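You operate a simulated robot arm through the tools that you are given. There is no shell and no other tool.

You are at the controls of a simulated two-armed robot. One attempt, no reset.

Task
Scrub the scale off the steel block and grease its plain end.
Fine: put both brushes back; the block goes in the grey parts tray. Set down upright: scrubbing brush, grease brush. A coat counts when it lies all over at full strength: go over it till it gets no stronger. What is to be rubbed or washed off counts as gone when no trace of it is left.
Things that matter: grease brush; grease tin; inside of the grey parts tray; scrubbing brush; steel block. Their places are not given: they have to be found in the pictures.

The check looks at the end state, three seconds after you hand in, the way a careful person would. Anything else that was tipped, shoved, dropped, spilled or broken makes it a failure.

Robot
Two 6-joint arms with two-finger parallel grippers on one trunk that stands fixed in place. Base frame: the origin is at the foot of the trunk, x ahead of it, y to its left, z up; the work surface is at about z = 0.754. Units: m, degrees, N and s.
The left shoulder is at [-0.077, 0.177, 0.832], the right one opposite. With the tool pointing down near the work surface each hand reaches from about 0.1 to 0.74 m from the base axis, measured 20 degrees to its own side. Payload 1.57 kg a hand.
The tool frame of a hand sits at the grasp point between the pads (the TCP): z along the fingers, y along the line on which they close. The tips reach 0.03 m beyond it. The gripper opens to 0.08 m. The fingers are 0.017 m wide and 0.012 m thick; the gripper's body (0.04 by 0.082 m) begins 0.08 m behind the TCP.
Orientation is that of the tool frame in the base frame, as a unit quaternion [x, y, z, w]. With the fingers straight down and closing along the base's y, the tool's x points along the base's -x, its y along +y and its z along -z.

Tools
- The arms move only by the tool apply_moves. It takes "left_motion", "right_motion" or both (then of equal length, played together; a hand with none holds still); each is a list that holds one entry, the list of rows, each a list of 6 numbers: the shift along the tool's x, y, z in m, then the turn, a rotation vector about the tool's x, y, z in degrees. In form: [[[tx, ty, tz, wx, wy, wz], ...]]. A call has 1 to 20 rows; each row shifts and turns the commanded pose from where the row before left it, along the tool's axes as they then stand. "left_jaw" and "right_jaw" are, for a hand that has rows, the finger opening in m, from 0 to 0.08, set as the call begins (left out, the last holds). Each row takes 0.2 s and may step no farther than 0.05 m and 8.6 degrees from the row before; otherwise, or with a gripper value out of range, the whole call is refused. A pose out of reach is approached as far as the arm can. The call stops where the force on the tool passes 90 N (or 10 N more than at its start, if that is more) or the arm is blocked; 0.2 s more then pass. The fingers move at their own pace (about 0.072 m/s each) and stop on an object; they squeeze with about 33 N. The grip force told is the motor's: it shows also when the fingers shut on nothing. Time passes only in rows, and 0.2 s behind the last, so rows that do not move let the fingers close. The reply holds the time, the measured pose of the TCP, the force on the tool along the base axes, the opening and the grip force, in the units named above and with some noise, with the torque about the TCP (base axes, N m) and any sound that the robot's microphone picked up.
- Cameras (640 x 400 px; columns grow to the right, rows downward): "scene" is now at [0.0251, 0.0329, 1.5484]; the picture's right is [0.46, -0.89, 0.00], its down [-0.72, -0.37, -0.59] and it looks along [0.52, 0.27, -0.81] (base axes); focal length 336 px, centre (320, 200). "left" rides on the left gripper at [0.072, 0.007, -0.122] in its tool frame; the picture's right is [-0.09, 1.00, 0.00], its down [-0.84, -0.08, -0.54] and it looks along [-0.54, -0.05, 0.84] (tool axes); focal length 238 px, centre (320, 200). "right" rides on the right gripper at [0.072, -0.007, -0.122] in its tool frame; the picture's right is [0.09, 1.00, 0.00], its down [-0.84, 0.08, -0.54] and it looks along [-0.54, 0.05, 0.84] (tool axes); focal length 238 px, centre (320, 200).
- snapshot(camera): a new picture of that camera. No time passes.
- lift_body(by): moves the trunk up (or, below 0, down) by that many m; the arms and the scene camera ride with it, the base frame stays. It gives what a move gives, with no picture.
- turn_head(pan, tilt): turns the head with the scene camera to pan (to the left, within 143 degrees either way) and tilt (down, from -29 to 69), counted from straight ahead of the robot (the tilt from the chest, where the trunk bows). It gives what a move gives.
- measure_at(camera, pixels): for up to 12 pixels [column, row] of the newest picture of that camera ("zoom" is the newest enlarged one), the place [x, y, z] in the base frame of the surface seen there, good to about 0.002 m. No time passes.
- zoom(camera, box): a new picture of the part [left, top, right, bottom] of that camera's present view, enlarged. No time passes.
- finish_job(): hands the job in; it is judged then, once.

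Leave the grippers open and the arms clear of the work at the hand-in unless told otherwise.

The tools are called after "Request:" as a command line: name --argument value ..., lists and objects as JSON in quotes. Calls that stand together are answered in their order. apply_moves: Moves the arms, as the interface text tells. Its arguments: {"type":"object","properties":{"left_motion":{"type":"array","items":{"type":"array","items":{"type":"array","items":{"type":"number"}}}},"left_jaw":{"type":"number"},"right_motion":{"type":"array","items":{"type":"array","items":{"type":"array","items":{"type":"number"}}}},"right_jaw":{"type":"number"}},"required":[]} The other tools are called the same way: lift_body (by) moves the trunk up or down; turn_head (pan, tilt) turns the head that bears the scene camera; snapshot (camera) takes a picture; measure_at (camera, pixels) gives the place of the surface under pixels of a picture; zoom (camera, box) takes an enlarged picture of a part of a camera's view; finish_job () hands the job in.

At the start:

```text
time: 0.0
left_position: [0.2861, 0.3375, 1.1314]
left_orientation: [0.0, 1.0, 0.0, 0.0]
left_force: [-1.6, -0.4, 0.1]
left_moment: [0.01, 0.01, -0.01]
left_width: 0.0798
left_grip_force: 0.0
right_position: [0.5229, 0.0626, 1.0648]
right_orientation: [0.0, 1.0, 0.001, 0.0]
right_force: [-0.4, -0.4, 1.0]
right_moment: [0.0, 0.0, -0.01]
right_width: 0.0798
right_grip_force: 0.0
trunk travel left (down, up): [-0.275, 0.053]
head pan, tilt (commanded): [27.5, 53.9]
```

scene: 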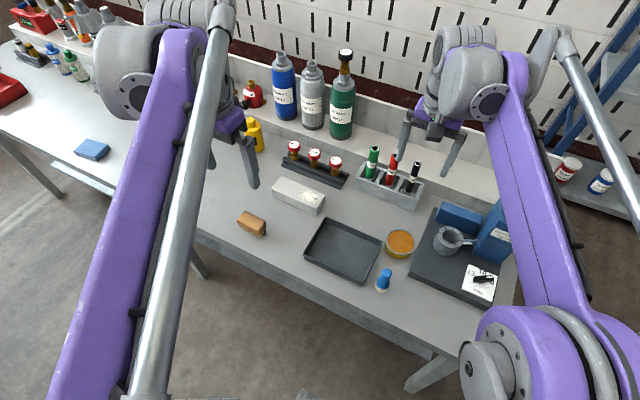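
right: 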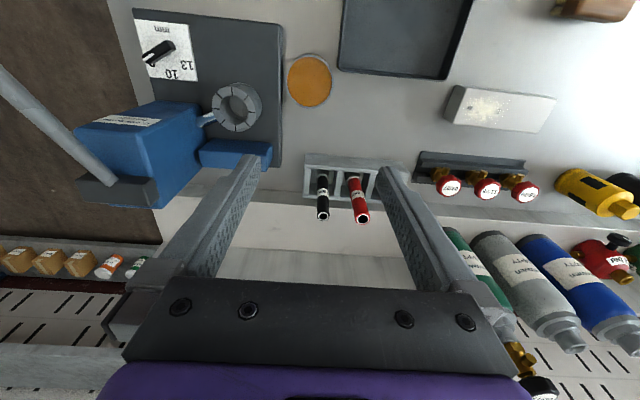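
left: 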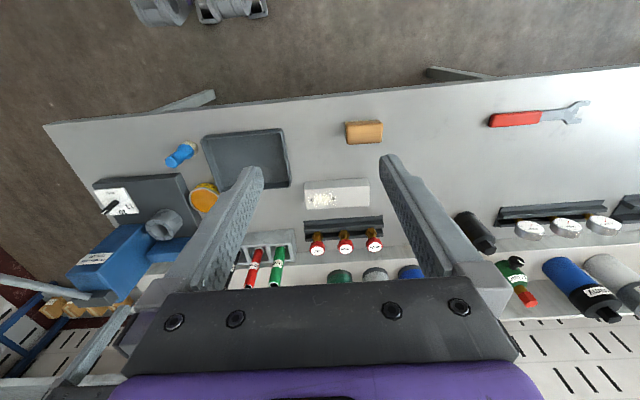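

I see a grey bench with a steel block near (298,195), a wooden brush near (252,224), a black tray near (343,250), an orange tin near (400,244), and a blue brush near (384,280). I will enlarge these parts to see details.

Request:
zoom --camera "scene" --box '[220, 160, 440, 300]'

Request:
zoom --camera "left" --box '[140, 90, 420, 265]'

Request:
zoom --camera "right" --box '[280, 0, 640, 225]'

```text
2.86 times, centred on (330, 230) of scene
```

zoom: 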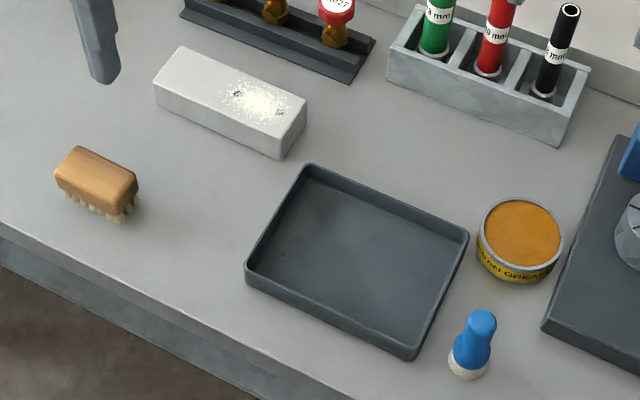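

```text
2.29 times, centred on (280, 178) of left
```

zoom: 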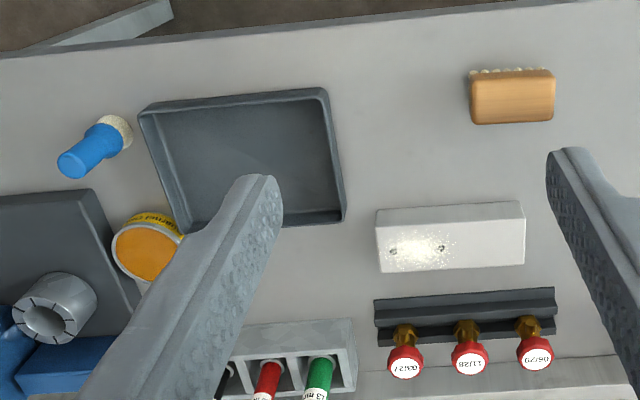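

```text
1.78 times, centred on (460, 112) of right
```

zoom: 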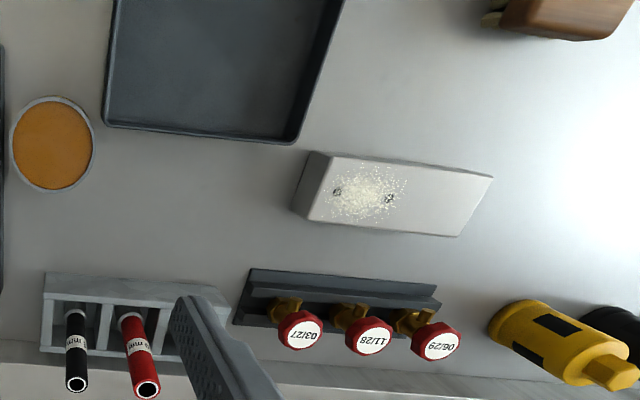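

The scale patch is on the block's top toward its right end, with two dark marks. Next I measure the corners and parts of each object.

Request:
zoom --camera "scene" --box '[260, 165, 340, 225]'

Request:
zoom --camera "left" --box '[290, 165, 390, 225]'

Request:
zoom --camera "right" --box '[430, 70, 570, 150]'

```text
6.67 times, centred on (300, 195) of scene
```

zoom: 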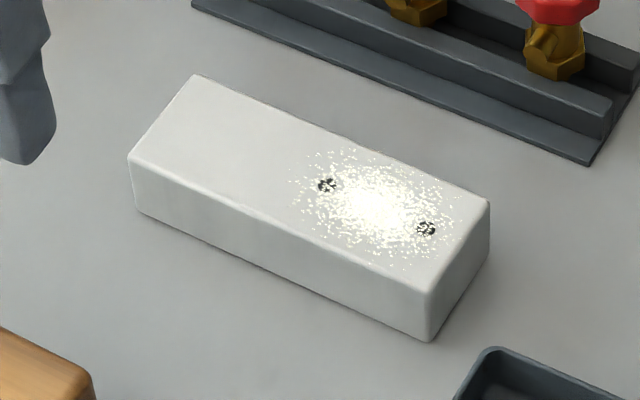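

```text
6.40 times, centred on (340, 195) of left
```

zoom: 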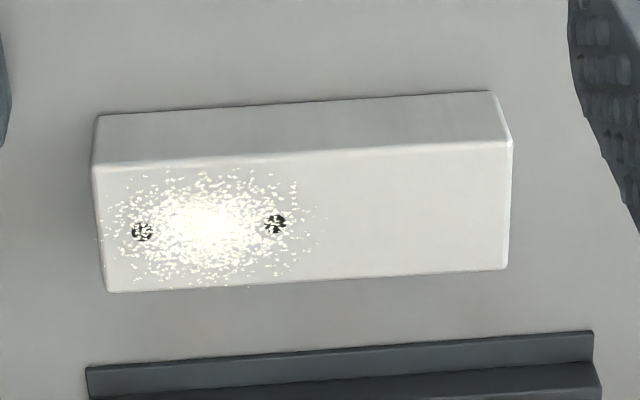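

```text
4.57 times, centred on (500, 110) of right
```

zoom: 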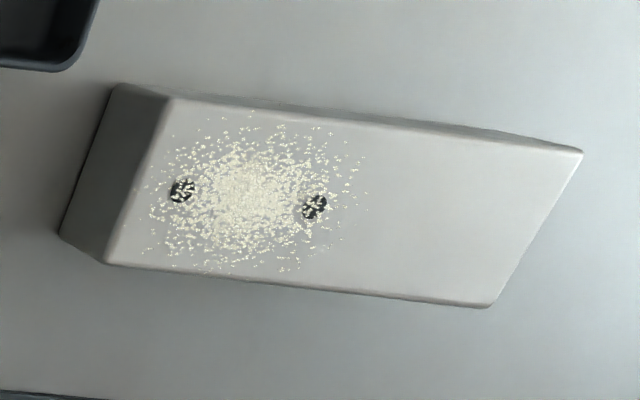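

The block has two holes and scale at its right-hand (−y) end; the other end is plain. Now I measure the block corners, brush, tray, tin and grease brush in the scene picture.

Request:
snapshot --camera "scene"

Request:
zoom --camera "scene" --box '[260, 165, 340, 225]'

Request:
measure_at --camera "zoom" --pixels '[[198, 80], [135, 155], [424, 288], [485, 202], [327, 186], [426, 228], [430, 338], [138, 208], [300, 150], [380, 205], [470, 310], [100, 270]]'

Request:
measure_at --camera "scene" --pixels '[[329, 219], [378, 242], [362, 281], [307, 256], [343, 250], [399, 237], [400, 244], [386, 272], [382, 289], [248, 215], [266, 225], [240, 226]]'

```text
taken
```

scene: 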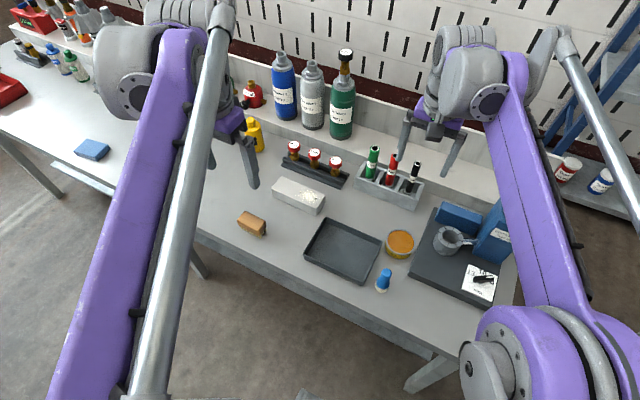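

```text
6.67 times, centred on (300, 195) of scene
```

zoom: 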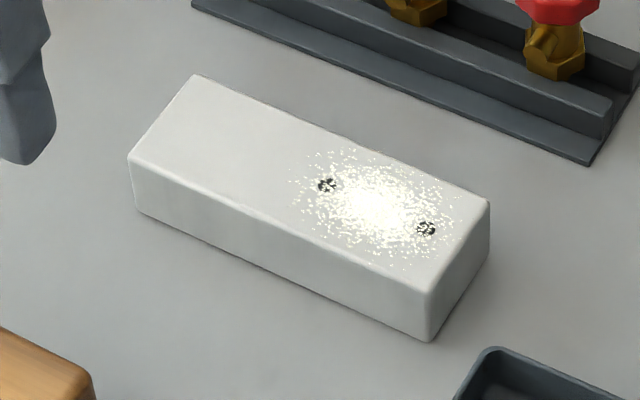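

```text
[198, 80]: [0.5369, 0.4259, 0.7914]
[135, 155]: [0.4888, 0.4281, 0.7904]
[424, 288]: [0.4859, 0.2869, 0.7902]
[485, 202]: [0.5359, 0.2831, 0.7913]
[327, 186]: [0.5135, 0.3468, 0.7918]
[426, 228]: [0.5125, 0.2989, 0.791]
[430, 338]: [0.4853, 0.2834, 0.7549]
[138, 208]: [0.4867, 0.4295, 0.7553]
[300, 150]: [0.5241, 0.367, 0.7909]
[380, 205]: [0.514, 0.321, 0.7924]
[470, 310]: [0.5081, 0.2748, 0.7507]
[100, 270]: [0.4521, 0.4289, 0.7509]
```

```text
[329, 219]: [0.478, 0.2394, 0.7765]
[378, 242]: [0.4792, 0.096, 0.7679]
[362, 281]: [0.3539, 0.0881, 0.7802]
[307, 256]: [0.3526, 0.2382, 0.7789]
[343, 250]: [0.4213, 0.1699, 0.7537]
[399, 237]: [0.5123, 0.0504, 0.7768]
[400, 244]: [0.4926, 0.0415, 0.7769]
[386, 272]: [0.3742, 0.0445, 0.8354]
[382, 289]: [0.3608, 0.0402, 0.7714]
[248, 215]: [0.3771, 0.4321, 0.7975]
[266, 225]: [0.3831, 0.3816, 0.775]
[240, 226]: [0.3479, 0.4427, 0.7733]
```

Block: about x 0.486–0.537, y 0.284–0.430, top z 0.791. The tray is about the same length, so I measure it more precisely.

Request:
zoom --camera "scene" --box '[295, 205, 391, 295]'

Request:
measure_at --camera "zoom" --pixels '[[80, 280], [100, 270], [255, 105], [520, 210], [545, 225], [570, 245], [415, 490], [400, 470], [300, 300], [180, 300], [490, 350], [330, 100]]'

```text
4.44 times, centred on (343, 250) of scene
```

zoom: 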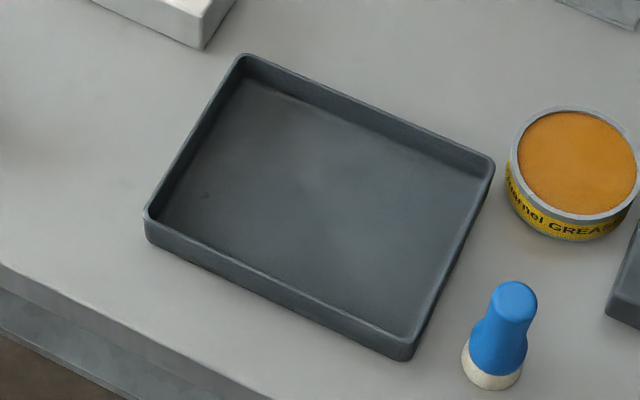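

```text
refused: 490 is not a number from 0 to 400
```

I read the corners of the tray from this enlarged picture: back-left (245,60), back-right (490,163), front-right (408,352), front-left (150,212).

Request:
measure_at --camera "zoom" --pixels '[[245, 58], [490, 163], [406, 355], [149, 210], [246, 82], [474, 182], [402, 332], [162, 215], [300, 200], [365, 110], [280, 287], [450, 260]]'

Request:
measure_at --camera "zoom" --pixels '[[575, 160], [520, 155], [632, 165], [580, 113], [560, 212], [515, 290], [490, 378], [468, 352], [515, 370], [500, 330], [535, 300], [515, 310]]'

```text
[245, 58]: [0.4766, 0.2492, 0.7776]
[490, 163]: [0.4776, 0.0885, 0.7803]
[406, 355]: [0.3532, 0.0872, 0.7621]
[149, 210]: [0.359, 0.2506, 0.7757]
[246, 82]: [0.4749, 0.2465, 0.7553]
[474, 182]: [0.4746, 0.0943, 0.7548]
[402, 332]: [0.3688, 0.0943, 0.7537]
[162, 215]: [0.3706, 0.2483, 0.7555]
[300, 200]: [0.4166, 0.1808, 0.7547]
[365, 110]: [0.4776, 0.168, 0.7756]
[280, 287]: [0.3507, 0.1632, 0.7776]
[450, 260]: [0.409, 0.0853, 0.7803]
```

```text
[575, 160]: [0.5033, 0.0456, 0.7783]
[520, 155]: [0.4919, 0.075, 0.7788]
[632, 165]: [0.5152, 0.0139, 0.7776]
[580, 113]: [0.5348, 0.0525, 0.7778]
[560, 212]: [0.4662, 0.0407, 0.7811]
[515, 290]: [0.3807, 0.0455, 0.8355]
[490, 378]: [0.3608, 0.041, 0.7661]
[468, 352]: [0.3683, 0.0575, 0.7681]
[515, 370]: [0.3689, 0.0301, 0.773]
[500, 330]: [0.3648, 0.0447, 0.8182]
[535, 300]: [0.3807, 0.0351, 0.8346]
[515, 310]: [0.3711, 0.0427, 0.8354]
```

The tray's inside is about x 0.354–0.476, y 0.090–0.247, floor z 0.754; the block (0.146 long) fits with some 5 mm each end along y. Next I enlarge the scrubbing brush and measure it.

Request:
zoom --camera "scene" --box '[220, 200, 284, 240]'

Request:
measure_at --camera "zoom" --pixels '[[265, 125], [185, 195], [395, 300], [455, 225], [320, 210], [350, 360], [185, 270], [440, 320], [250, 210], [400, 250], [340, 330], [210, 230]]'

Request:
zoom --camera "left" --box '[330, 105, 400, 155]'

```text
10.00 times, centred on (252, 220) of scene
```

zoom: 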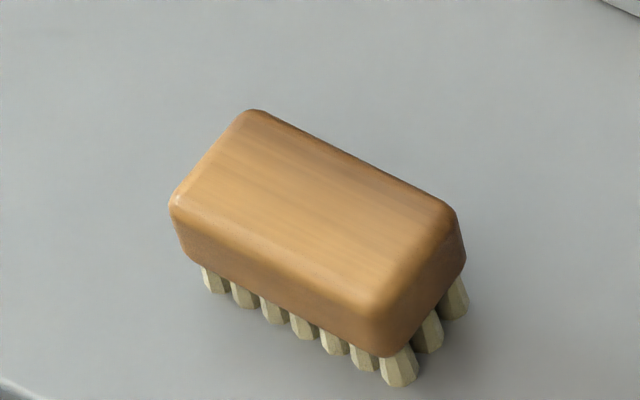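

```text
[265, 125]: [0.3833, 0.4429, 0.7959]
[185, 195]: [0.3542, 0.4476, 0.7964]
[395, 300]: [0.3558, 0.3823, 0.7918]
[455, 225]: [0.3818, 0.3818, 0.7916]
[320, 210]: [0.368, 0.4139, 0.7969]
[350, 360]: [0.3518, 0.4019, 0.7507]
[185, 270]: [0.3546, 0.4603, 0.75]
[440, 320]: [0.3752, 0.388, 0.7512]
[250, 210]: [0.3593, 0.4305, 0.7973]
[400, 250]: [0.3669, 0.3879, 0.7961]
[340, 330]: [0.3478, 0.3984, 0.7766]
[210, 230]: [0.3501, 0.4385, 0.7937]
```

```text
8.00 times, centred on (365, 130) of left
```

zoom: 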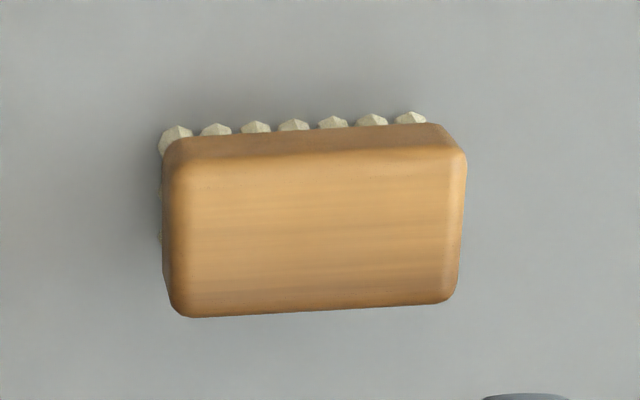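

Brush body about x 0.350–0.388, y 0.379–0.449, top z 0.797, bristles to z 0.751. I check what is behind the block (the dark rail with red knobs) and other neighbours for clearance.

Request:
zoom --camera "scene" --box '[250, 130, 410, 230]'

Request:
measure_at --camera "zoom" --pixels '[[130, 133], [360, 230], [365, 235], [260, 185], [175, 60], [258, 90], [340, 118], [250, 150], [430, 200], [650, 250], [600, 290], [500, 90]]'

```text
4.00 times, centred on (330, 180) of scene
```

zoom: 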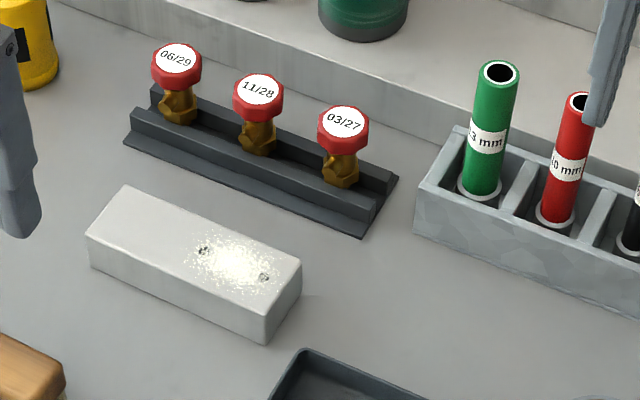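

```text
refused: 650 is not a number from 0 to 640
```

The rail front runs from (128,142) to (363,235) in this zoom. I measure it, the knobs and the plug rack.

Request:
measure_at --camera "zoom" --pixels '[[128, 143], [362, 234], [370, 212], [138, 118], [178, 58], [258, 90], [343, 122], [340, 175], [418, 205], [500, 72], [420, 230], [260, 185]]'

```text
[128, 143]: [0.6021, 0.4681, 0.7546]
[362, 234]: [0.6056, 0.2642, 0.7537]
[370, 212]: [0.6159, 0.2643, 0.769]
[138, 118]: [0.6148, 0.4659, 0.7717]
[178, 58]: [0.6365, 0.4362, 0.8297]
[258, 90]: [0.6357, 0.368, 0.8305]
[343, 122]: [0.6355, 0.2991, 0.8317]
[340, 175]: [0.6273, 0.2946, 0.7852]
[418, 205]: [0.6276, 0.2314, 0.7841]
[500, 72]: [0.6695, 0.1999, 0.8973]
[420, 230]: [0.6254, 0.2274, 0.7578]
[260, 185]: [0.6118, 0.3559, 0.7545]
```

The rail starts at x 0.602, leaving room. Now I move the right hand out of the way (to its own side) and bring the left hand above the scrubbing brush, turned 90° so its jaws close along base x.

Request:
apply_moves --right_motion '[[[0.02, -0.037, -0.006, 0, 0, 0], [0.02, -0.037, -0.006, 0, 0, 0], [0.02, -0.037, -0.006, 0, 0, 0], [0.02, -0.037, -0.006, 0, 0, 0], [0.02, -0.037, -0.006, 0, 0, 0], [0.02, -0.037, -0.006, 0, 0, 0], [0.02, -0.037, -0.006, 0, 0, 0], [0.02, -0.037, -0.006, 0, 0, 0], [0.02, -0.037, -0.006, 0, 0, 0], [0.02, -0.037, -0.006, 0, 0, 0], [0.02, -0.037, -0.006, 0, 0, 0]]]' --left_motion '[[[0, 0, 0, 0, 0, 8.1818], [0, 0, 0, 0, 0, 8.1818], [0, 0, 0, 0, 0, 8.1818], [0, 0, 0, 0, 0, 8.1818], [0, 0, 0, 0, 0, 8.1818], [0, 0, 0, 0, 0, 8.1818], [0, 0, 0, 0, 0, 8.1818], [0, 0, 0, 0, 0, 8.1818], [0, 0, 0, 0, 0, 8.1818], [0, 0, 0, 0, 0, 8.1818], [0, 0, 0, 0, 0, 8.182]]]' --left_jaw 0.08

```text
time: 2.4
left_position: [0.2865, 0.3379, 1.1327]
left_orientation: [0.708, 0.706, 0.0, 0.0]
left_force: [-0.1, 1.2, -0.4]
left_moment: [0.03, -0.02, 0.03]
left_width: 0.0799
left_grip_force: 0.1
right_position: [0.3001, -0.3444, 1.1292]
right_orientation: [-0.001, 1.0, 0.0, 0.001]
right_force: [0.4, -0.2, 0.3]
right_moment: [0.03, -0.04, 0.0]
right_width: 0.0796
right_grip_force: 0.1
trunk travel left (down, up): [-0.275, 0.053]
head pan, tilt (commanded): [27.5, 53.9]
```

The turn worked: tool x is now base +y, tool y is base +x. I move the left hand to about (0.368, 0.414, 0.90), above the brush.

Request:
apply_moves --left_motion '[[[0.0109, 0.0116, 0.0333, 0, 0, 0], [0.0109, 0.0116, 0.0333, 0, 0, 0], [0.0109, 0.0116, 0.0333, 0, 0, 0], [0.0109, 0.0116, 0.0333, 0, 0, 0], [0.0109, 0.0116, 0.0333, 0, 0, 0], [0.0109, 0.0116, 0.0333, 0, 0, 0], [0.0109, 0.0116, 0.0333, 0, 0, 0]]]'

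Request:
snapshot --camera "left"

Request:
snapshot --camera "scene"

```text
time: 4.0
left_position: [0.367, 0.4157, 0.9006]
left_orientation: [0.707, 0.707, 0.0, -0.001]
left_force: [-0.4, 0.4, 0.2]
left_moment: [0.0, 0.01, -0.02]
left_width: 0.0801
left_grip_force: 0.0
right_position: [0.3024, -0.3427, 1.1288]
right_orientation: [0.0, 1.0, 0.0, -0.001]
right_force: [0.1, 0.1, -0.4]
right_moment: [0.02, 0.01, -0.02]
right_width: 0.0801
right_grip_force: 0.2
trunk travel left (down, up): [-0.275, 0.053]
head pan, tilt (commanded): [27.5, 53.9]
```

```text
taken
```

left: 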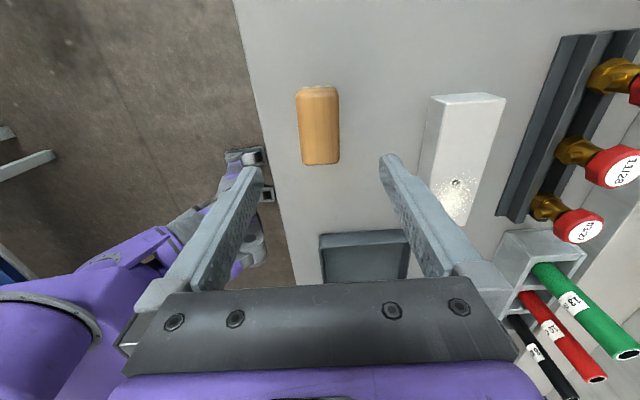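

```text
taken
```

scene: 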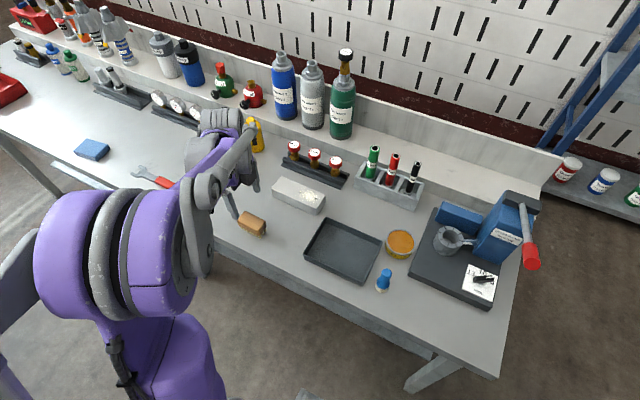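

The brush lies at (318,125) in the left hand's view, between the jaws. I measure its edges here for its exact centre and slant.

Request:
zoom --camera "left" --box '[278, 75, 358, 175]'

Request:
measure_at --camera "left" --pixels '[[299, 95], [337, 95], [304, 158], [338, 158], [319, 91], [320, 160], [300, 125], [337, 125], [319, 125], [313, 86], [290, 125], [330, 86]]'

```text
4.00 times, centred on (318, 125) of left
```

zoom: 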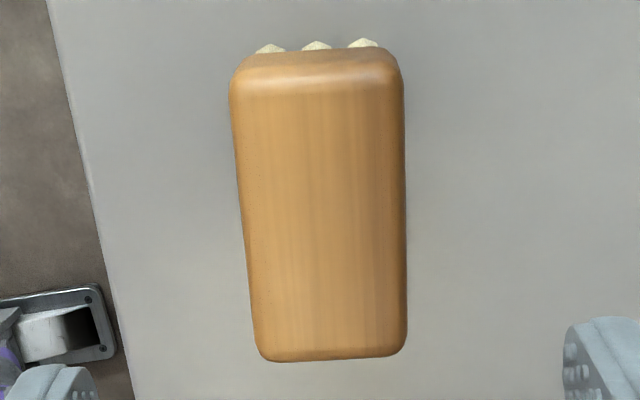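

```text
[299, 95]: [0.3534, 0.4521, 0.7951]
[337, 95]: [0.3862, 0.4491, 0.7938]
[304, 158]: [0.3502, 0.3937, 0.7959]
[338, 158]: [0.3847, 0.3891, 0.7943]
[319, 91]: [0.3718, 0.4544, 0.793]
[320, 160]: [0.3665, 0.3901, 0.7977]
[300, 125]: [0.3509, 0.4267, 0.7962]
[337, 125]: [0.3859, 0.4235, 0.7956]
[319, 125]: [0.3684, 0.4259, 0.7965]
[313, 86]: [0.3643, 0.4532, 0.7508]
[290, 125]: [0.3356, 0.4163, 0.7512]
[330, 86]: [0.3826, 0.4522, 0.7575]
```

The brush centre is about (0.3685, 0.4165) with a slant of about 2°. I lower the left hand so the TCP is at z ≈ 0.792, turning by 2° to line up.

Request:
apply_moves --left_motion '[[[0.001, 0.0013, 0.027, 0, 0, 2], [0, 0, 0.027, 0, 0, 0], [0, 0, 0.027, 0, 0, 0], [0, 0, 0.0, 0, 0, 0]]]' --left_jaw 0.07

Request:
snapshot --camera "left"

```text
time: 5.0
left_position: [0.3679, 0.4167, 0.8197]
left_orientation: [0.719, 0.695, 0.0, -0.001]
left_force: [0.2, 0.2, -0.8]
left_moment: [-0.04, 0.02, -0.01]
left_width: 0.0699
left_grip_force: 0.0
right_position: [0.3015, -0.3433, 1.1291]
right_orientation: [0.0, 1.0, 0.0, 0.0]
right_force: [0.2, -0.6, -0.2]
right_moment: [0.03, 0.03, 0.01]
right_width: 0.08
right_grip_force: 0.0
trunk travel left (down, up): [-0.275, 0.053]
head pan, tilt (commanded): [27.5, 53.9]
```

```text
taken
```

left: 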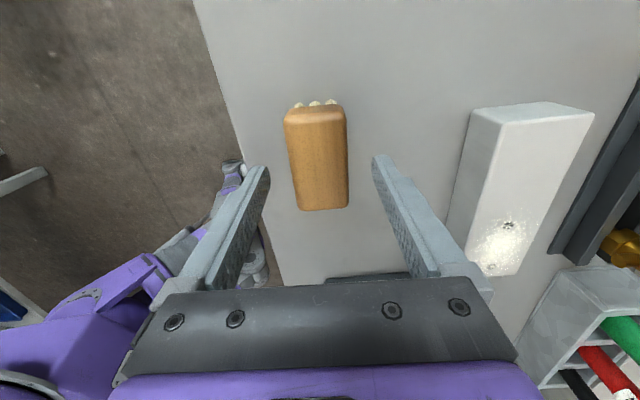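

The brush stays centred between the jaws (columns 285–348). I go down 0.028 m more and close.

Request:
apply_moves --left_motion '[[[0, 0, 0.014, 0, 0, 0], [0, 0, 0.014, 0, 0, 0], [0, 0, 0, 0, 0, 0]]]'

Request:
apply_moves --left_motion '[[[0, 0, 0, 0, 0, 0], [0, 0, 0, 0, 0, 0], [0, 0, 0, 0, 0, 0], [0, 0, 0, 0, 0, 0]]]' --left_jaw 0.0

Request:
snapshot --camera "left"

```text
time: 5.8
left_position: [0.3706, 0.4153, 0.7894]
left_orientation: [0.719, 0.695, 0.001, 0.0]
left_force: [-0.2, 0.6, 0.5]
left_moment: [-0.04, -0.02, 0.0]
left_width: 0.07
left_grip_force: 0.1
right_position: [0.3011, -0.345, 1.13]
right_orientation: [0.0, 1.0, 0.0, 0.0]
right_force: [0.2, 0.7, -0.6]
right_moment: [0.05, -0.01, 0.01]
right_width: 0.08
right_grip_force: 0.1
trunk travel left (down, up): [-0.275, 0.053]
head pan, tilt (commanded): [27.5, 53.9]
```

```text
time: 6.8
left_position: [0.3681, 0.4164, 0.7914]
left_orientation: [0.72, 0.694, -0.001, 0.0]
left_force: [-0.2, -0.3, -0.4]
left_moment: [0.03, 0.01, 0.02]
left_width: 0.0391
left_grip_force: 33.3
right_position: [0.3018, -0.3418, 1.1298]
right_orientation: [0.0, 1.0, 0.0, 0.0]
right_force: [0.6, 0.6, -0.7]
right_moment: [0.01, -0.02, -0.01]
right_width: 0.08
right_grip_force: 0.0
trunk travel left (down, up): [-0.275, 0.053]
head pan, tilt (commanded): [27.5, 53.9]
```

```text
taken
```

left: 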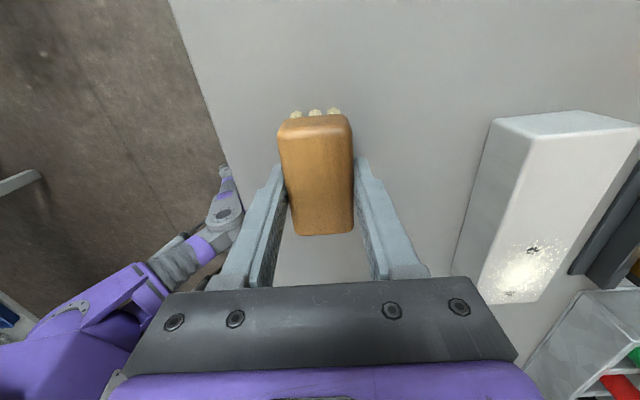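

The brush is gripped (opening 0.039, 33 N). I lift it 0.08 m, undo the 2° turn, and carry it over the scale at about (0.514, 0.321).

Request:
apply_moves --left_motion '[[[0, 0, -0.03, 0, 0, 0], [0, 0, -0.03, 0, 0, 0], [0, 0, -0.02, 0, 0, -2], [-0.019, 0.029, 0, 0, 0, 0], [-0.019, 0.029, 0, 0, 0, 0], [-0.019, 0.029, 0, 0, 0, 0], [-0.019, 0.029, 0, 0, 0, 0], [-0.019, 0.029, 0, 0, 0, 0], [0, 0, 0, 0, 0, 0]]]'

Request:
snapshot --camera "left"

Request:
snapshot --camera "scene"

```text
time: 8.8
left_position: [0.5126, 0.3217, 0.8703]
left_orientation: [0.707, 0.707, 0.0, 0.0]
left_force: [-0.3, -0.1, -1.0]
left_moment: [-0.01, -0.03, -0.02]
left_width: 0.0397
left_grip_force: 32.2
right_position: [0.3005, -0.3426, 1.1293]
right_orientation: [-0.001, 1.0, 0.0, 0.0]
right_force: [-0.8, 0.3, 0.1]
right_moment: [-0.01, -0.01, -0.01]
right_width: 0.08
right_grip_force: 0.0
trunk travel left (down, up): [-0.275, 0.053]
head pan, tilt (commanded): [27.5, 53.9]
```

```text
taken
```

left: 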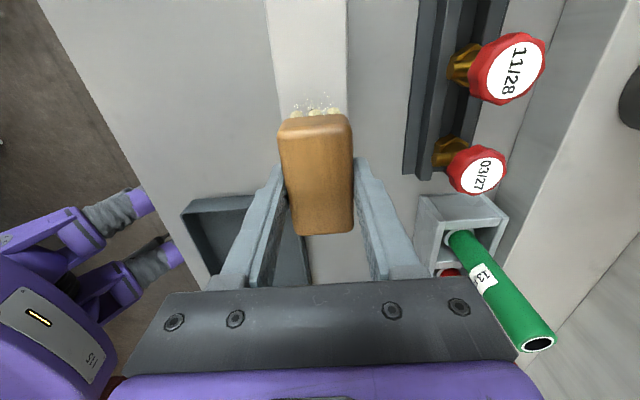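

```text
taken
```

scene: 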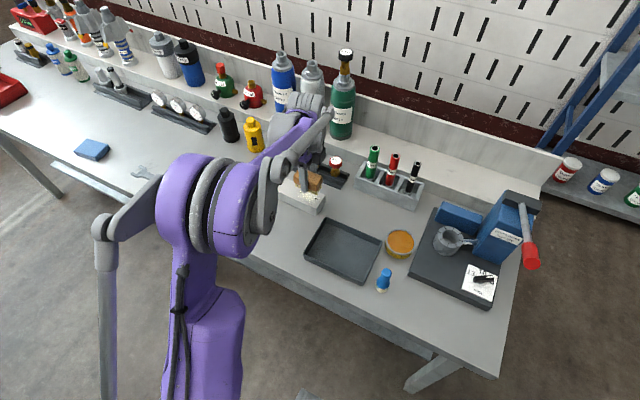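

The brush hovers over the scaly end. I lower it toward contact in small steps and read the force.

Request:
apply_moves --left_motion '[[[0, 0, 0.02, 0, 0, 0], [0, 0, 0.013, 0, 0, 0], [0, 0, 0.003, 0, 0, 0], [0, 0, 0, 0, 0, 0]]]'

Request:
apply_moves --left_motion '[[[0, 0, 0.002, 0, 0, 0], [0, 0, 0, 0, 0, 0]]]'

```text
time: 9.8
left_position: [0.5142, 0.3214, 0.8334]
left_orientation: [0.707, 0.707, 0.0, 0.0]
left_force: [0.4, -0.4, -0.2]
left_moment: [0.01, -0.02, -0.01]
left_width: 0.0392
left_grip_force: 33.0
right_position: [0.3012, -0.3428, 1.1297]
right_orientation: [0.0, 1.0, 0.0, 0.001]
right_force: [0.8, 0.5, 0.0]
right_moment: [-0.01, -0.03, -0.03]
right_width: 0.0801
right_grip_force: 0.1
trunk travel left (down, up): [-0.275, 0.053]
head pan, tilt (commanded): [27.5, 53.9]
```

```text
time: 10.4
left_position: [0.5142, 0.321, 0.8322]
left_orientation: [0.707, 0.707, 0.0, 0.0]
left_force: [0.5, 0.5, -1.5]
left_moment: [-0.01, -0.02, 0.0]
left_width: 0.0393
left_grip_force: 33.0
right_position: [0.3011, -0.3443, 1.1303]
right_orientation: [0.0, 1.0, 0.0, 0.0]
right_force: [0.8, -0.2, 0.4]
right_moment: [-0.02, -0.02, 0.02]
right_width: 0.08
right_grip_force: 0.0
trunk travel left (down, up): [-0.275, 0.053]
head pan, tilt (commanded): [27.5, 53.9]
```

No contact yet (force near 0). I go on in 2 mm steps.

Request:
apply_moves --left_motion '[[[0, 0, 0.002, 0, 0, 0], [0, 0, 0, 0, 0, 0]]]'

Request:
apply_moves --left_motion '[[[0, 0, 0.001, 0, 0, 0], [0, 0, 0, 0, 0, 0]]]'

```text
time: 11.0
left_position: [0.5149, 0.3221, 0.8296]
left_orientation: [0.707, 0.707, -0.001, -0.001]
left_force: [-0.4, 0.8, 6.3]
left_moment: [0.04, 0.04, 0.0]
left_width: 0.0391
left_grip_force: 32.6
right_position: [0.2999, -0.3428, 1.1299]
right_orientation: [0.0, 1.0, 0.0, 0.0]
right_force: [0.2, 0.1, -0.2]
right_moment: [-0.01, 0.0, 0.02]
right_width: 0.08
right_grip_force: 0.1
trunk travel left (down, up): [-0.275, 0.053]
head pan, tilt (commanded): [27.5, 53.9]
```

```text
time: 11.6
left_position: [0.5138, 0.3212, 0.8297]
left_orientation: [0.708, 0.707, 0.001, 0.0]
left_force: [5.2, 3.5, 22.2]
left_moment: [0.06, -0.11, -0.03]
left_width: 0.0394
left_grip_force: 33.1
right_position: [0.2997, -0.344, 1.129]
right_orientation: [0.0, 1.0, 0.0, 0.001]
right_force: [-0.3, 0.0, -0.8]
right_moment: [0.02, -0.03, -0.01]
right_width: 0.0802
right_grip_force: 0.0
trunk travel left (down, up): [-0.275, 0.053]
head pan, tilt (commanded): [27.5, 53.9]
```

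Contact at TCP z ≈ 0.830 (22 N). I ease off 0.5 mm and scrub with back-and-forth strokes along the block, then look.

Request:
apply_moves --left_motion '[[[0, 0, -0.0005, 0, 0, 0], [0.015, 0, 0, 0, 0, 0], [-0.015, 0, 0, 0, 0, 0], [-0.015, 0, 0, 0, 0, 0], [0.015, 0, 0, 0, 0, 0], [0, 0.008, 0, 0, 0, 0], [0.015, 0, 0, 0, 0, 0], [-0.015, 0, 0, 0, 0, 0], [-0.015, 0, 0, 0, 0, 0], [0.015, 0, 0, 0, 0, 0], [0, -0.016, 0, 0, 0, 0], [0.015, 0, 0, 0, 0, 0], [-0.015, 0, 0, 0, 0, 0], [-0.015, 0, 0, 0, 0, 0], [0.015, 0, 0, 0, 0, 0], [0, 0.008, 0, 0, 0, 0]]]'

Request:
snapshot --camera "left"

Request:
zoom --camera "scene" --box '[250, 150, 350, 225]'

```text
time: 15.0
left_position: [0.5137, 0.3205, 0.83]
left_orientation: [0.707, 0.708, 0.001, 0.0]
left_force: [-1.5, 0.1, 2.7]
left_moment: [-0.05, -0.01, -0.01]
left_width: 0.0392
left_grip_force: 33.5
right_position: [0.3013, -0.3438, 1.1297]
right_orientation: [-0.001, 1.0, 0.0, 0.0]
right_force: [-0.2, 0.7, -0.7]
right_moment: [0.01, -0.01, 0.02]
right_width: 0.0799
right_grip_force: 0.1
trunk travel left (down, up): [-0.275, 0.053]
head pan, tilt (commanded): [27.5, 53.9]
```

```text
taken
```

left: 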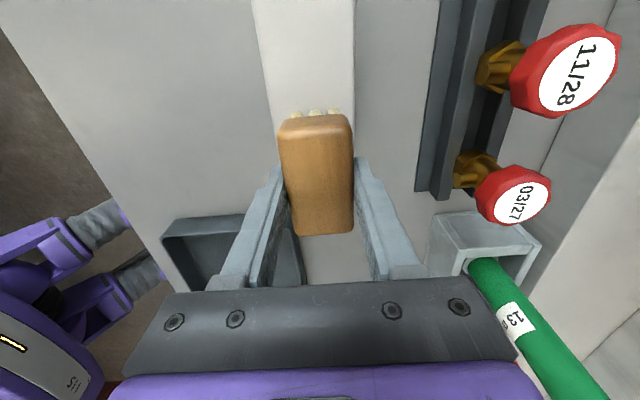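

```text
5.33 times, centred on (300, 188) of scene
```

zoom: 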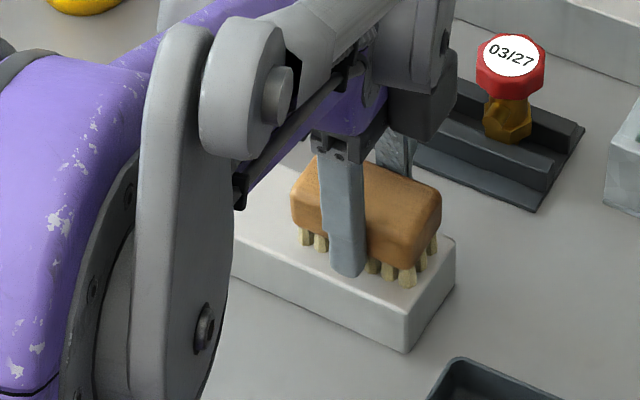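

The scale already looks gone where visible; force fell to about 3 N. I press 0.7 mm more and make wider strokes over the whole scaled area, then lift to look.

Request:
apply_moves --left_motion '[[[0, 0, 0.0007, 0, 0, 0], [0.02, 0, 0, 0, 0, 0], [-0.02, 0, 0, 0, 0, 0], [-0.02, 0, 0, 0, 0, 0], [0.02, 0, 0, 0, 0, 0], [0, 0.012, 0, 0, 0, 0], [0.02, 0, 0, 0, 0, 0], [-0.02, 0, 0, 0, 0, 0], [-0.02, 0, 0, 0, 0, 0], [0.02, 0, 0, 0, 0, 0], [0, -0.012, 0, 0, 0, 0], [0, -0.012, 0, 0, 0, 0], [0.02, 0, 0, 0, 0, 0], [-0.02, 0, 0, 0, 0, 0], [-0.02, 0, 0, 0, 0, 0], [0.02, 0, 0, 0, 0, 0], [0, 0.012, 0, 0, 0, 0], [0, 0, 0, 0, 0, 0]]]'

```text
time: 18.8
left_position: [0.5134, 0.3217, 0.8294]
left_orientation: [0.707, 0.707, 0.001, 0.001]
left_force: [-4.8, 1.7, 16.1]
left_moment: [-0.07, 0.22, 0.01]
left_width: 0.0392
left_grip_force: 32.9
right_position: [0.3, -0.3436, 1.1316]
right_orientation: [0.001, 1.0, 0.0, 0.001]
right_force: [-0.5, 0.0, 0.0]
right_moment: [0.02, -0.01, -0.01]
right_width: 0.08
right_grip_force: 0.1
trunk travel left (down, up): [-0.275, 0.053]
head pan, tilt (commanded): [27.5, 53.9]
```

Force held about 16 N. I lift 0.06 m and back off toward the brush's place so the cameras can see the block.

Request:
apply_moves --left_motion '[[[0, 0, -0.03, 0, 0, 0], [0, 0, -0.03, 0, 0, 0], [0.019, -0.029, 0, 0, 0, 0], [0.019, -0.029, 0, 0, 0, 0], [0.019, -0.029, 0, 0, 0, 0], [0.019, -0.029, 0, 0, 0, 0], [0.019, -0.029, 0, 0, 0, 0], [0, 0, 0, 0, 0, 0]]]'

Request:
snapshot --camera "left"

Request:
zoom --camera "left" --box '[420, 80, 580, 280]'

Request:
zoom --camera "scene" --box '[250, 160, 350, 230]'

```text
time: 20.6
left_position: [0.3695, 0.4163, 0.8885]
left_orientation: [0.707, 0.707, 0.001, 0.0]
left_force: [-0.2, -0.1, -0.5]
left_moment: [0.03, -0.01, -0.03]
left_width: 0.0391
left_grip_force: 33.3
right_position: [0.3015, -0.3428, 1.1286]
right_orientation: [0.0, 1.0, 0.0, 0.0]
right_force: [-0.1, -0.5, 0.4]
right_moment: [-0.01, 0.02, -0.01]
right_width: 0.0803
right_grip_force: 0.0
trunk travel left (down, up): [-0.275, 0.053]
head pan, tilt (commanded): [27.5, 53.9]
```

```text
taken
```

left: 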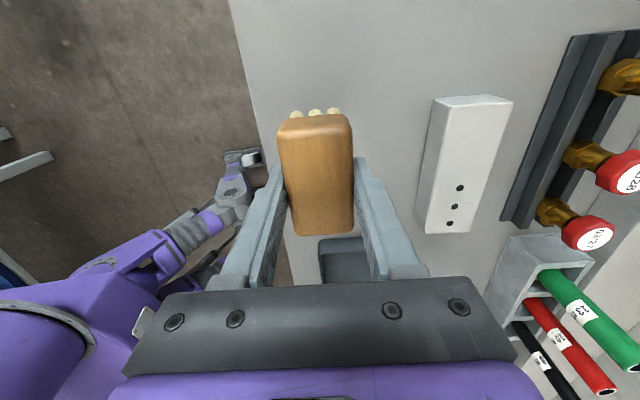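

```text
2.00 times, centred on (500, 180) of left
```

zoom: 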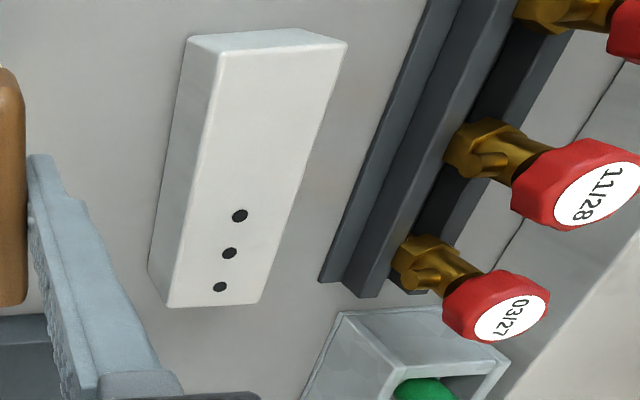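

```text
5.71 times, centred on (300, 195) of scene
```

zoom: 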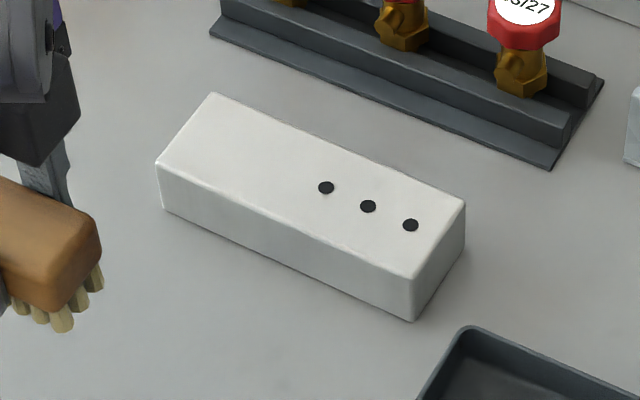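

All the scale appears gone; three drilled holes are now clear. I enlarge more to look for traces.

Request:
zoom --camera "scene" --box '[298, 185, 334, 208]'

Request:
zoom --camera "left" --box '[415, 170, 495, 240]'

```text
16.00 times, centred on (316, 196) of scene
```

zoom: 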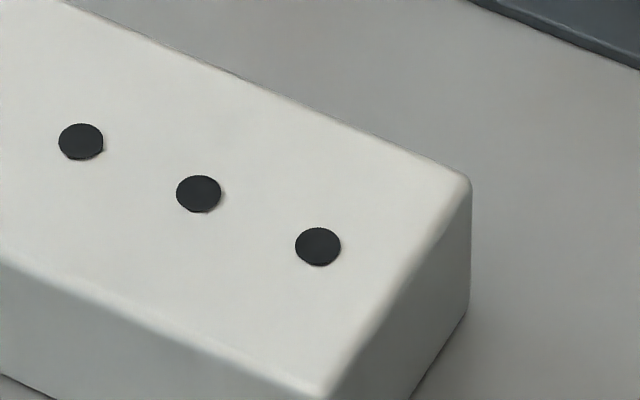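

```text
5.71 times, centred on (455, 205) of left
```

zoom: 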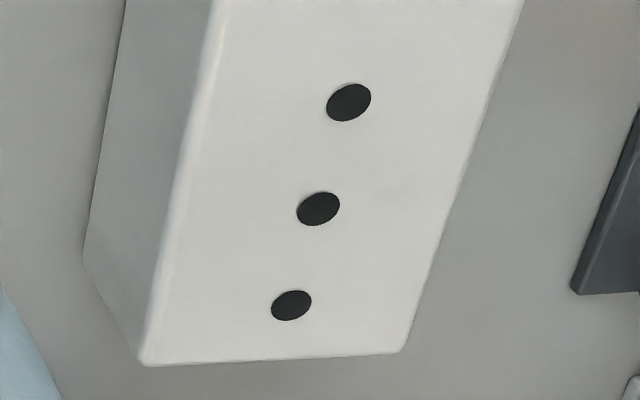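

The top is clean. I set the brush back: turn the 2° again, lower 0.096 m, then feel for the table.

Request:
apply_moves --left_motion '[[[0, 0, 0.03, 0, 0, 2], [0, 0, 0.03, 0, 0, 0], [0, 0, 0.03, 0, 0, 0], [0, 0, 0.006, 0, 0, 0], [0, 0, 0, 0, 0, 0]]]'

Request:
apply_moves --left_motion '[[[0, 0, 0.0018, 0, 0, 0], [0, 0, 0, 0, 0, 0], [0, 0, 0, 0, 0, 0]]]'

```text
time: 21.8
left_position: [0.3681, 0.416, 0.7939]
left_orientation: [0.72, 0.694, 0.0, 0.001]
left_force: [-0.1, 0.7, -0.6]
left_moment: [0.03, 0.0, -0.02]
left_width: 0.0394
left_grip_force: 33.1
right_position: [0.3015, -0.3429, 1.1296]
right_orientation: [0.0, 1.0, 0.0, 0.0]
right_force: [0.3, 0.7, 1.1]
right_moment: [-0.01, -0.02, 0.0]
right_width: 0.0802
right_grip_force: 0.1
trunk travel left (down, up): [-0.275, 0.053]
head pan, tilt (commanded): [27.5, 53.9]
```

```text
time: 22.6
left_position: [0.3683, 0.4155, 0.7923]
left_orientation: [0.72, 0.694, 0.0, 0.0]
left_force: [0.5, -0.1, -1.1]
left_moment: [0.02, 0.0, 0.01]
left_width: 0.0394
left_grip_force: 33.0
right_position: [0.3019, -0.3427, 1.1298]
right_orientation: [0.0, 1.0, 0.0, -0.001]
right_force: [-0.4, -0.9, 0.0]
right_moment: [0.0, 0.0, 0.01]
right_width: 0.0799
right_grip_force: 0.0
trunk travel left (down, up): [-0.275, 0.053]
head pan, tilt (commanded): [27.5, 53.9]
```

Still no contact force; I go 1 mm lower at a time until the table is felt.

Request:
apply_moves --left_motion '[[[0, 0, 0.001, 0, 0, 0], [0, 0, 0, 0, 0, 0], [0, 0, 0, 0, 0, 0]]]'

Request:
zoom --camera "scene" --box '[215, 190, 295, 250]'

```text
time: 23.4
left_position: [0.3689, 0.4168, 0.7898]
left_orientation: [0.719, 0.695, 0.0, 0.0]
left_force: [-0.3, -0.3, -0.1]
left_moment: [0.0, -0.03, 0.05]
left_width: 0.0395
left_grip_force: 33.2
right_position: [0.3014, -0.3428, 1.1298]
right_orientation: [0.0, 1.0, 0.0, 0.0]
right_force: [0.5, 0.3, 0.4]
right_moment: [0.0, -0.03, -0.02]
right_width: 0.0798
right_grip_force: 0.0
trunk travel left (down, up): [-0.275, 0.053]
head pan, tilt (commanded): [27.5, 53.9]
```

```text
6.67 times, centred on (255, 220) of scene
```

zoom: 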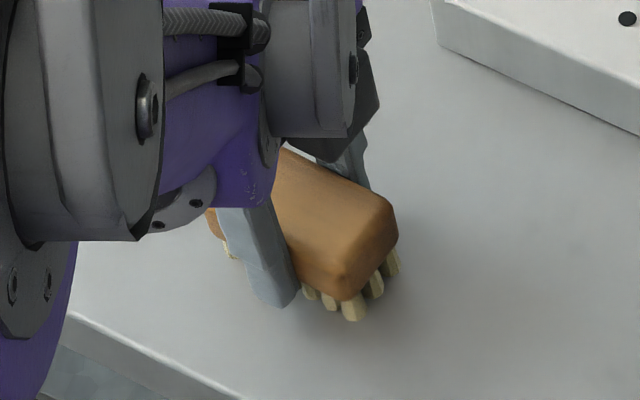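

The bristles look just at the table. I go 0.7 mm lower to check for contact.

Request:
apply_moves --left_motion '[[[0, 0, 0.0007, 0, 0, 0], [0, 0, 0, 0, 0, 0], [0, 0, 0, 0, 0, 0]]]'

```text
time: 24.2
left_position: [0.3692, 0.4168, 0.7896]
left_orientation: [0.719, 0.695, 0.0, 0.0]
left_force: [-0.7, 0.1, 6.6]
left_moment: [0.0, 0.04, -0.01]
left_width: 0.0393
left_grip_force: 33.4
right_position: [0.3019, -0.3422, 1.1298]
right_orientation: [-0.001, 1.0, 0.0, -0.001]
right_force: [0.0, -0.4, -0.4]
right_moment: [-0.04, 0.0, 0.0]
right_width: 0.0801
right_grip_force: 0.0
trunk travel left (down, up): [-0.275, 0.053]
head pan, tilt (commanded): [27.5, 53.9]
```

Contact (6.6 N). I ease up 0.4 mm, open the jaws, then rise straight up.

Request:
apply_moves --left_motion '[[[0, 0, -0.0004, 0, 0, 0], [0, 0, 0, 0, 0, 0]]]'

Request:
apply_moves --left_motion '[[[0, 0, 0, 0, 0, 0], [0, 0, 0, 0, 0, 0], [0, 0, 0, 0, 0, 0]]]' --left_jaw 0.07

Request:
apply_moves --left_motion '[[[0, 0, -0.03, 0, 0, 0], [0, 0, -0.03, 0, 0, 0], [0, 0, -0.04, 0, 0, 0], [0, 0, -0.04, 0, 0, 0], [0, 0, 0, 0, 0, 0]]]'

Request:
snapshot --camera "left"

```text
time: 24.8
left_position: [0.3686, 0.416, 0.7909]
left_orientation: [0.72, 0.694, 0.0, 0.0]
left_force: [0.3, 0.1, 5.2]
left_moment: [0.0, 0.02, 0.02]
left_width: 0.0392
left_grip_force: 33.3
right_position: [0.3019, -0.342, 1.1287]
right_orientation: [0.0, 1.0, 0.0, 0.001]
right_force: [0.1, -0.2, -0.5]
right_moment: [0.02, -0.03, 0.02]
right_width: 0.0798
right_grip_force: 0.1
trunk travel left (down, up): [-0.275, 0.053]
head pan, tilt (commanded): [27.5, 53.9]
```

```text
time: 25.6
left_position: [0.3689, 0.417, 0.7893]
left_orientation: [0.72, 0.694, 0.0, 0.0]
left_force: [0.4, 0.0, 0.0]
left_moment: [-0.04, 0.03, -0.03]
left_width: 0.0698
left_grip_force: 0.1
right_position: [0.301, -0.3435, 1.1301]
right_orientation: [0.001, 1.0, 0.0, 0.0]
right_force: [0.1, -1.6, -0.7]
right_moment: [0.0, 0.02, 0.03]
right_width: 0.0803
right_grip_force: 0.0
trunk travel left (down, up): [-0.275, 0.053]
head pan, tilt (commanded): [27.5, 53.9]
```

```text
time: 26.8
left_position: [0.3701, 0.4179, 0.9273]
left_orientation: [0.719, 0.695, -0.001, 0.001]
left_force: [0.1, 0.4, 0.0]
left_moment: [0.01, 0.0, 0.03]
left_width: 0.0699
left_grip_force: 0.2
right_position: [0.3007, -0.3429, 1.1296]
right_orientation: [0.0, 1.0, 0.0, -0.001]
right_force: [0.8, 0.1, 0.1]
right_moment: [-0.02, 0.0, -0.04]
right_width: 0.0802
right_grip_force: 0.1
trunk travel left (down, up): [-0.275, 0.053]
head pan, tilt (commanded): [27.5, 53.9]
```

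```text
taken
```

left: 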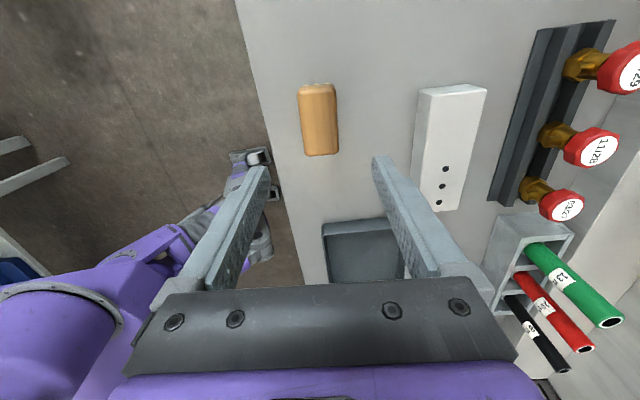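

The scrubbing brush stands in its place. Now I move the left hand over the grease brush near (0.373, 0.043), at z ≈ 0.95.

Request:
apply_moves --left_motion '[[[0, 0, -0.02, 0, 0, -2], [-0.0465, 0.0005, 0, 0, 0, 0], [-0.0465, 0.0005, 0, 0, 0, 0], [-0.0465, 0.0005, 0, 0, 0, 0], [-0.0465, 0.0005, 0, 0, 0, 0], [-0.0465, 0.0005, 0, 0, 0, 0], [-0.0465, 0.0005, 0, 0, 0, 0], [-0.0465, 0.0005, 0, 0, 0, 0], [-0.0465, 0.0005, 0, 0, 0, 0], [0, 0, 0, 0, 0, 0]]]'

Request:
snapshot --camera "left"

Request:
snapshot --camera "scene"

```text
time: 29.0
left_position: [0.3724, 0.0457, 0.95]
left_orientation: [0.707, 0.707, -0.001, 0.0]
left_force: [0.1, -0.3, 0.3]
left_moment: [-0.02, 0.03, 0.01]
left_width: 0.0701
left_grip_force: 0.0
right_position: [0.3013, -0.3427, 1.1305]
right_orientation: [0.0, 1.0, 0.0, 0.0]
right_force: [-0.4, -0.7, 0.2]
right_moment: [0.0, 0.0, 0.02]
right_width: 0.0801
right_grip_force: 0.0
trunk travel left (down, up): [-0.275, 0.053]
head pan, tilt (commanded): [27.5, 53.9]
```

```text
taken
```

left: 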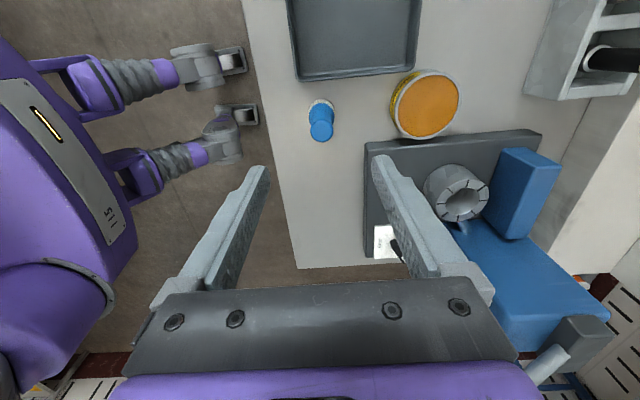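

```text
taken
```

scene: 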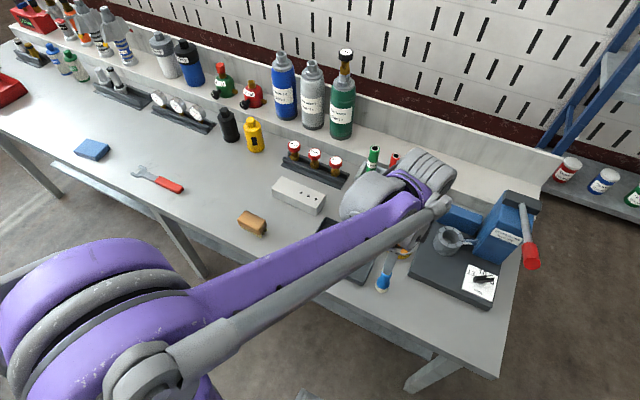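

The grease brush is at (321,120) in the left view. I enlarge and measure its handle and bristles.

Request:
zoom --camera "left" --box '[289, 90, 353, 150]'

Request:
measure_at --camera "zoom" --pixels '[[320, 320], [280, 320], [370, 320], [320, 280], [320, 360], [215, 200], [420, 200], [330, 200], [330, 75], [240, 130], [410, 130], [320, 240]]'

```text
6.67 times, centred on (321, 120) of left
```

zoom: 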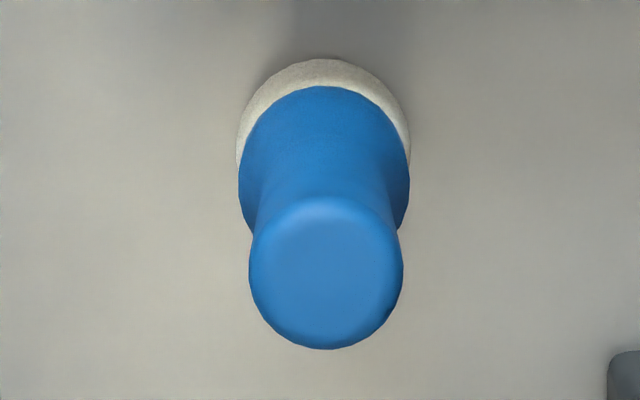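

```text
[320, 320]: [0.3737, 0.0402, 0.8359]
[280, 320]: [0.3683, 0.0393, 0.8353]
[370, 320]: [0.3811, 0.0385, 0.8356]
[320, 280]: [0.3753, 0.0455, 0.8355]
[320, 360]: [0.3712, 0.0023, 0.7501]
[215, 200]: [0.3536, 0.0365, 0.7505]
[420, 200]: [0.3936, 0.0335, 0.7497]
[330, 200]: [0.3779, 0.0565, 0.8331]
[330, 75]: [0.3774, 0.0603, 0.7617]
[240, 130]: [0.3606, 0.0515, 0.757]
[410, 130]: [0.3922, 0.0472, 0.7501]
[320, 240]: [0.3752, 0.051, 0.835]
```

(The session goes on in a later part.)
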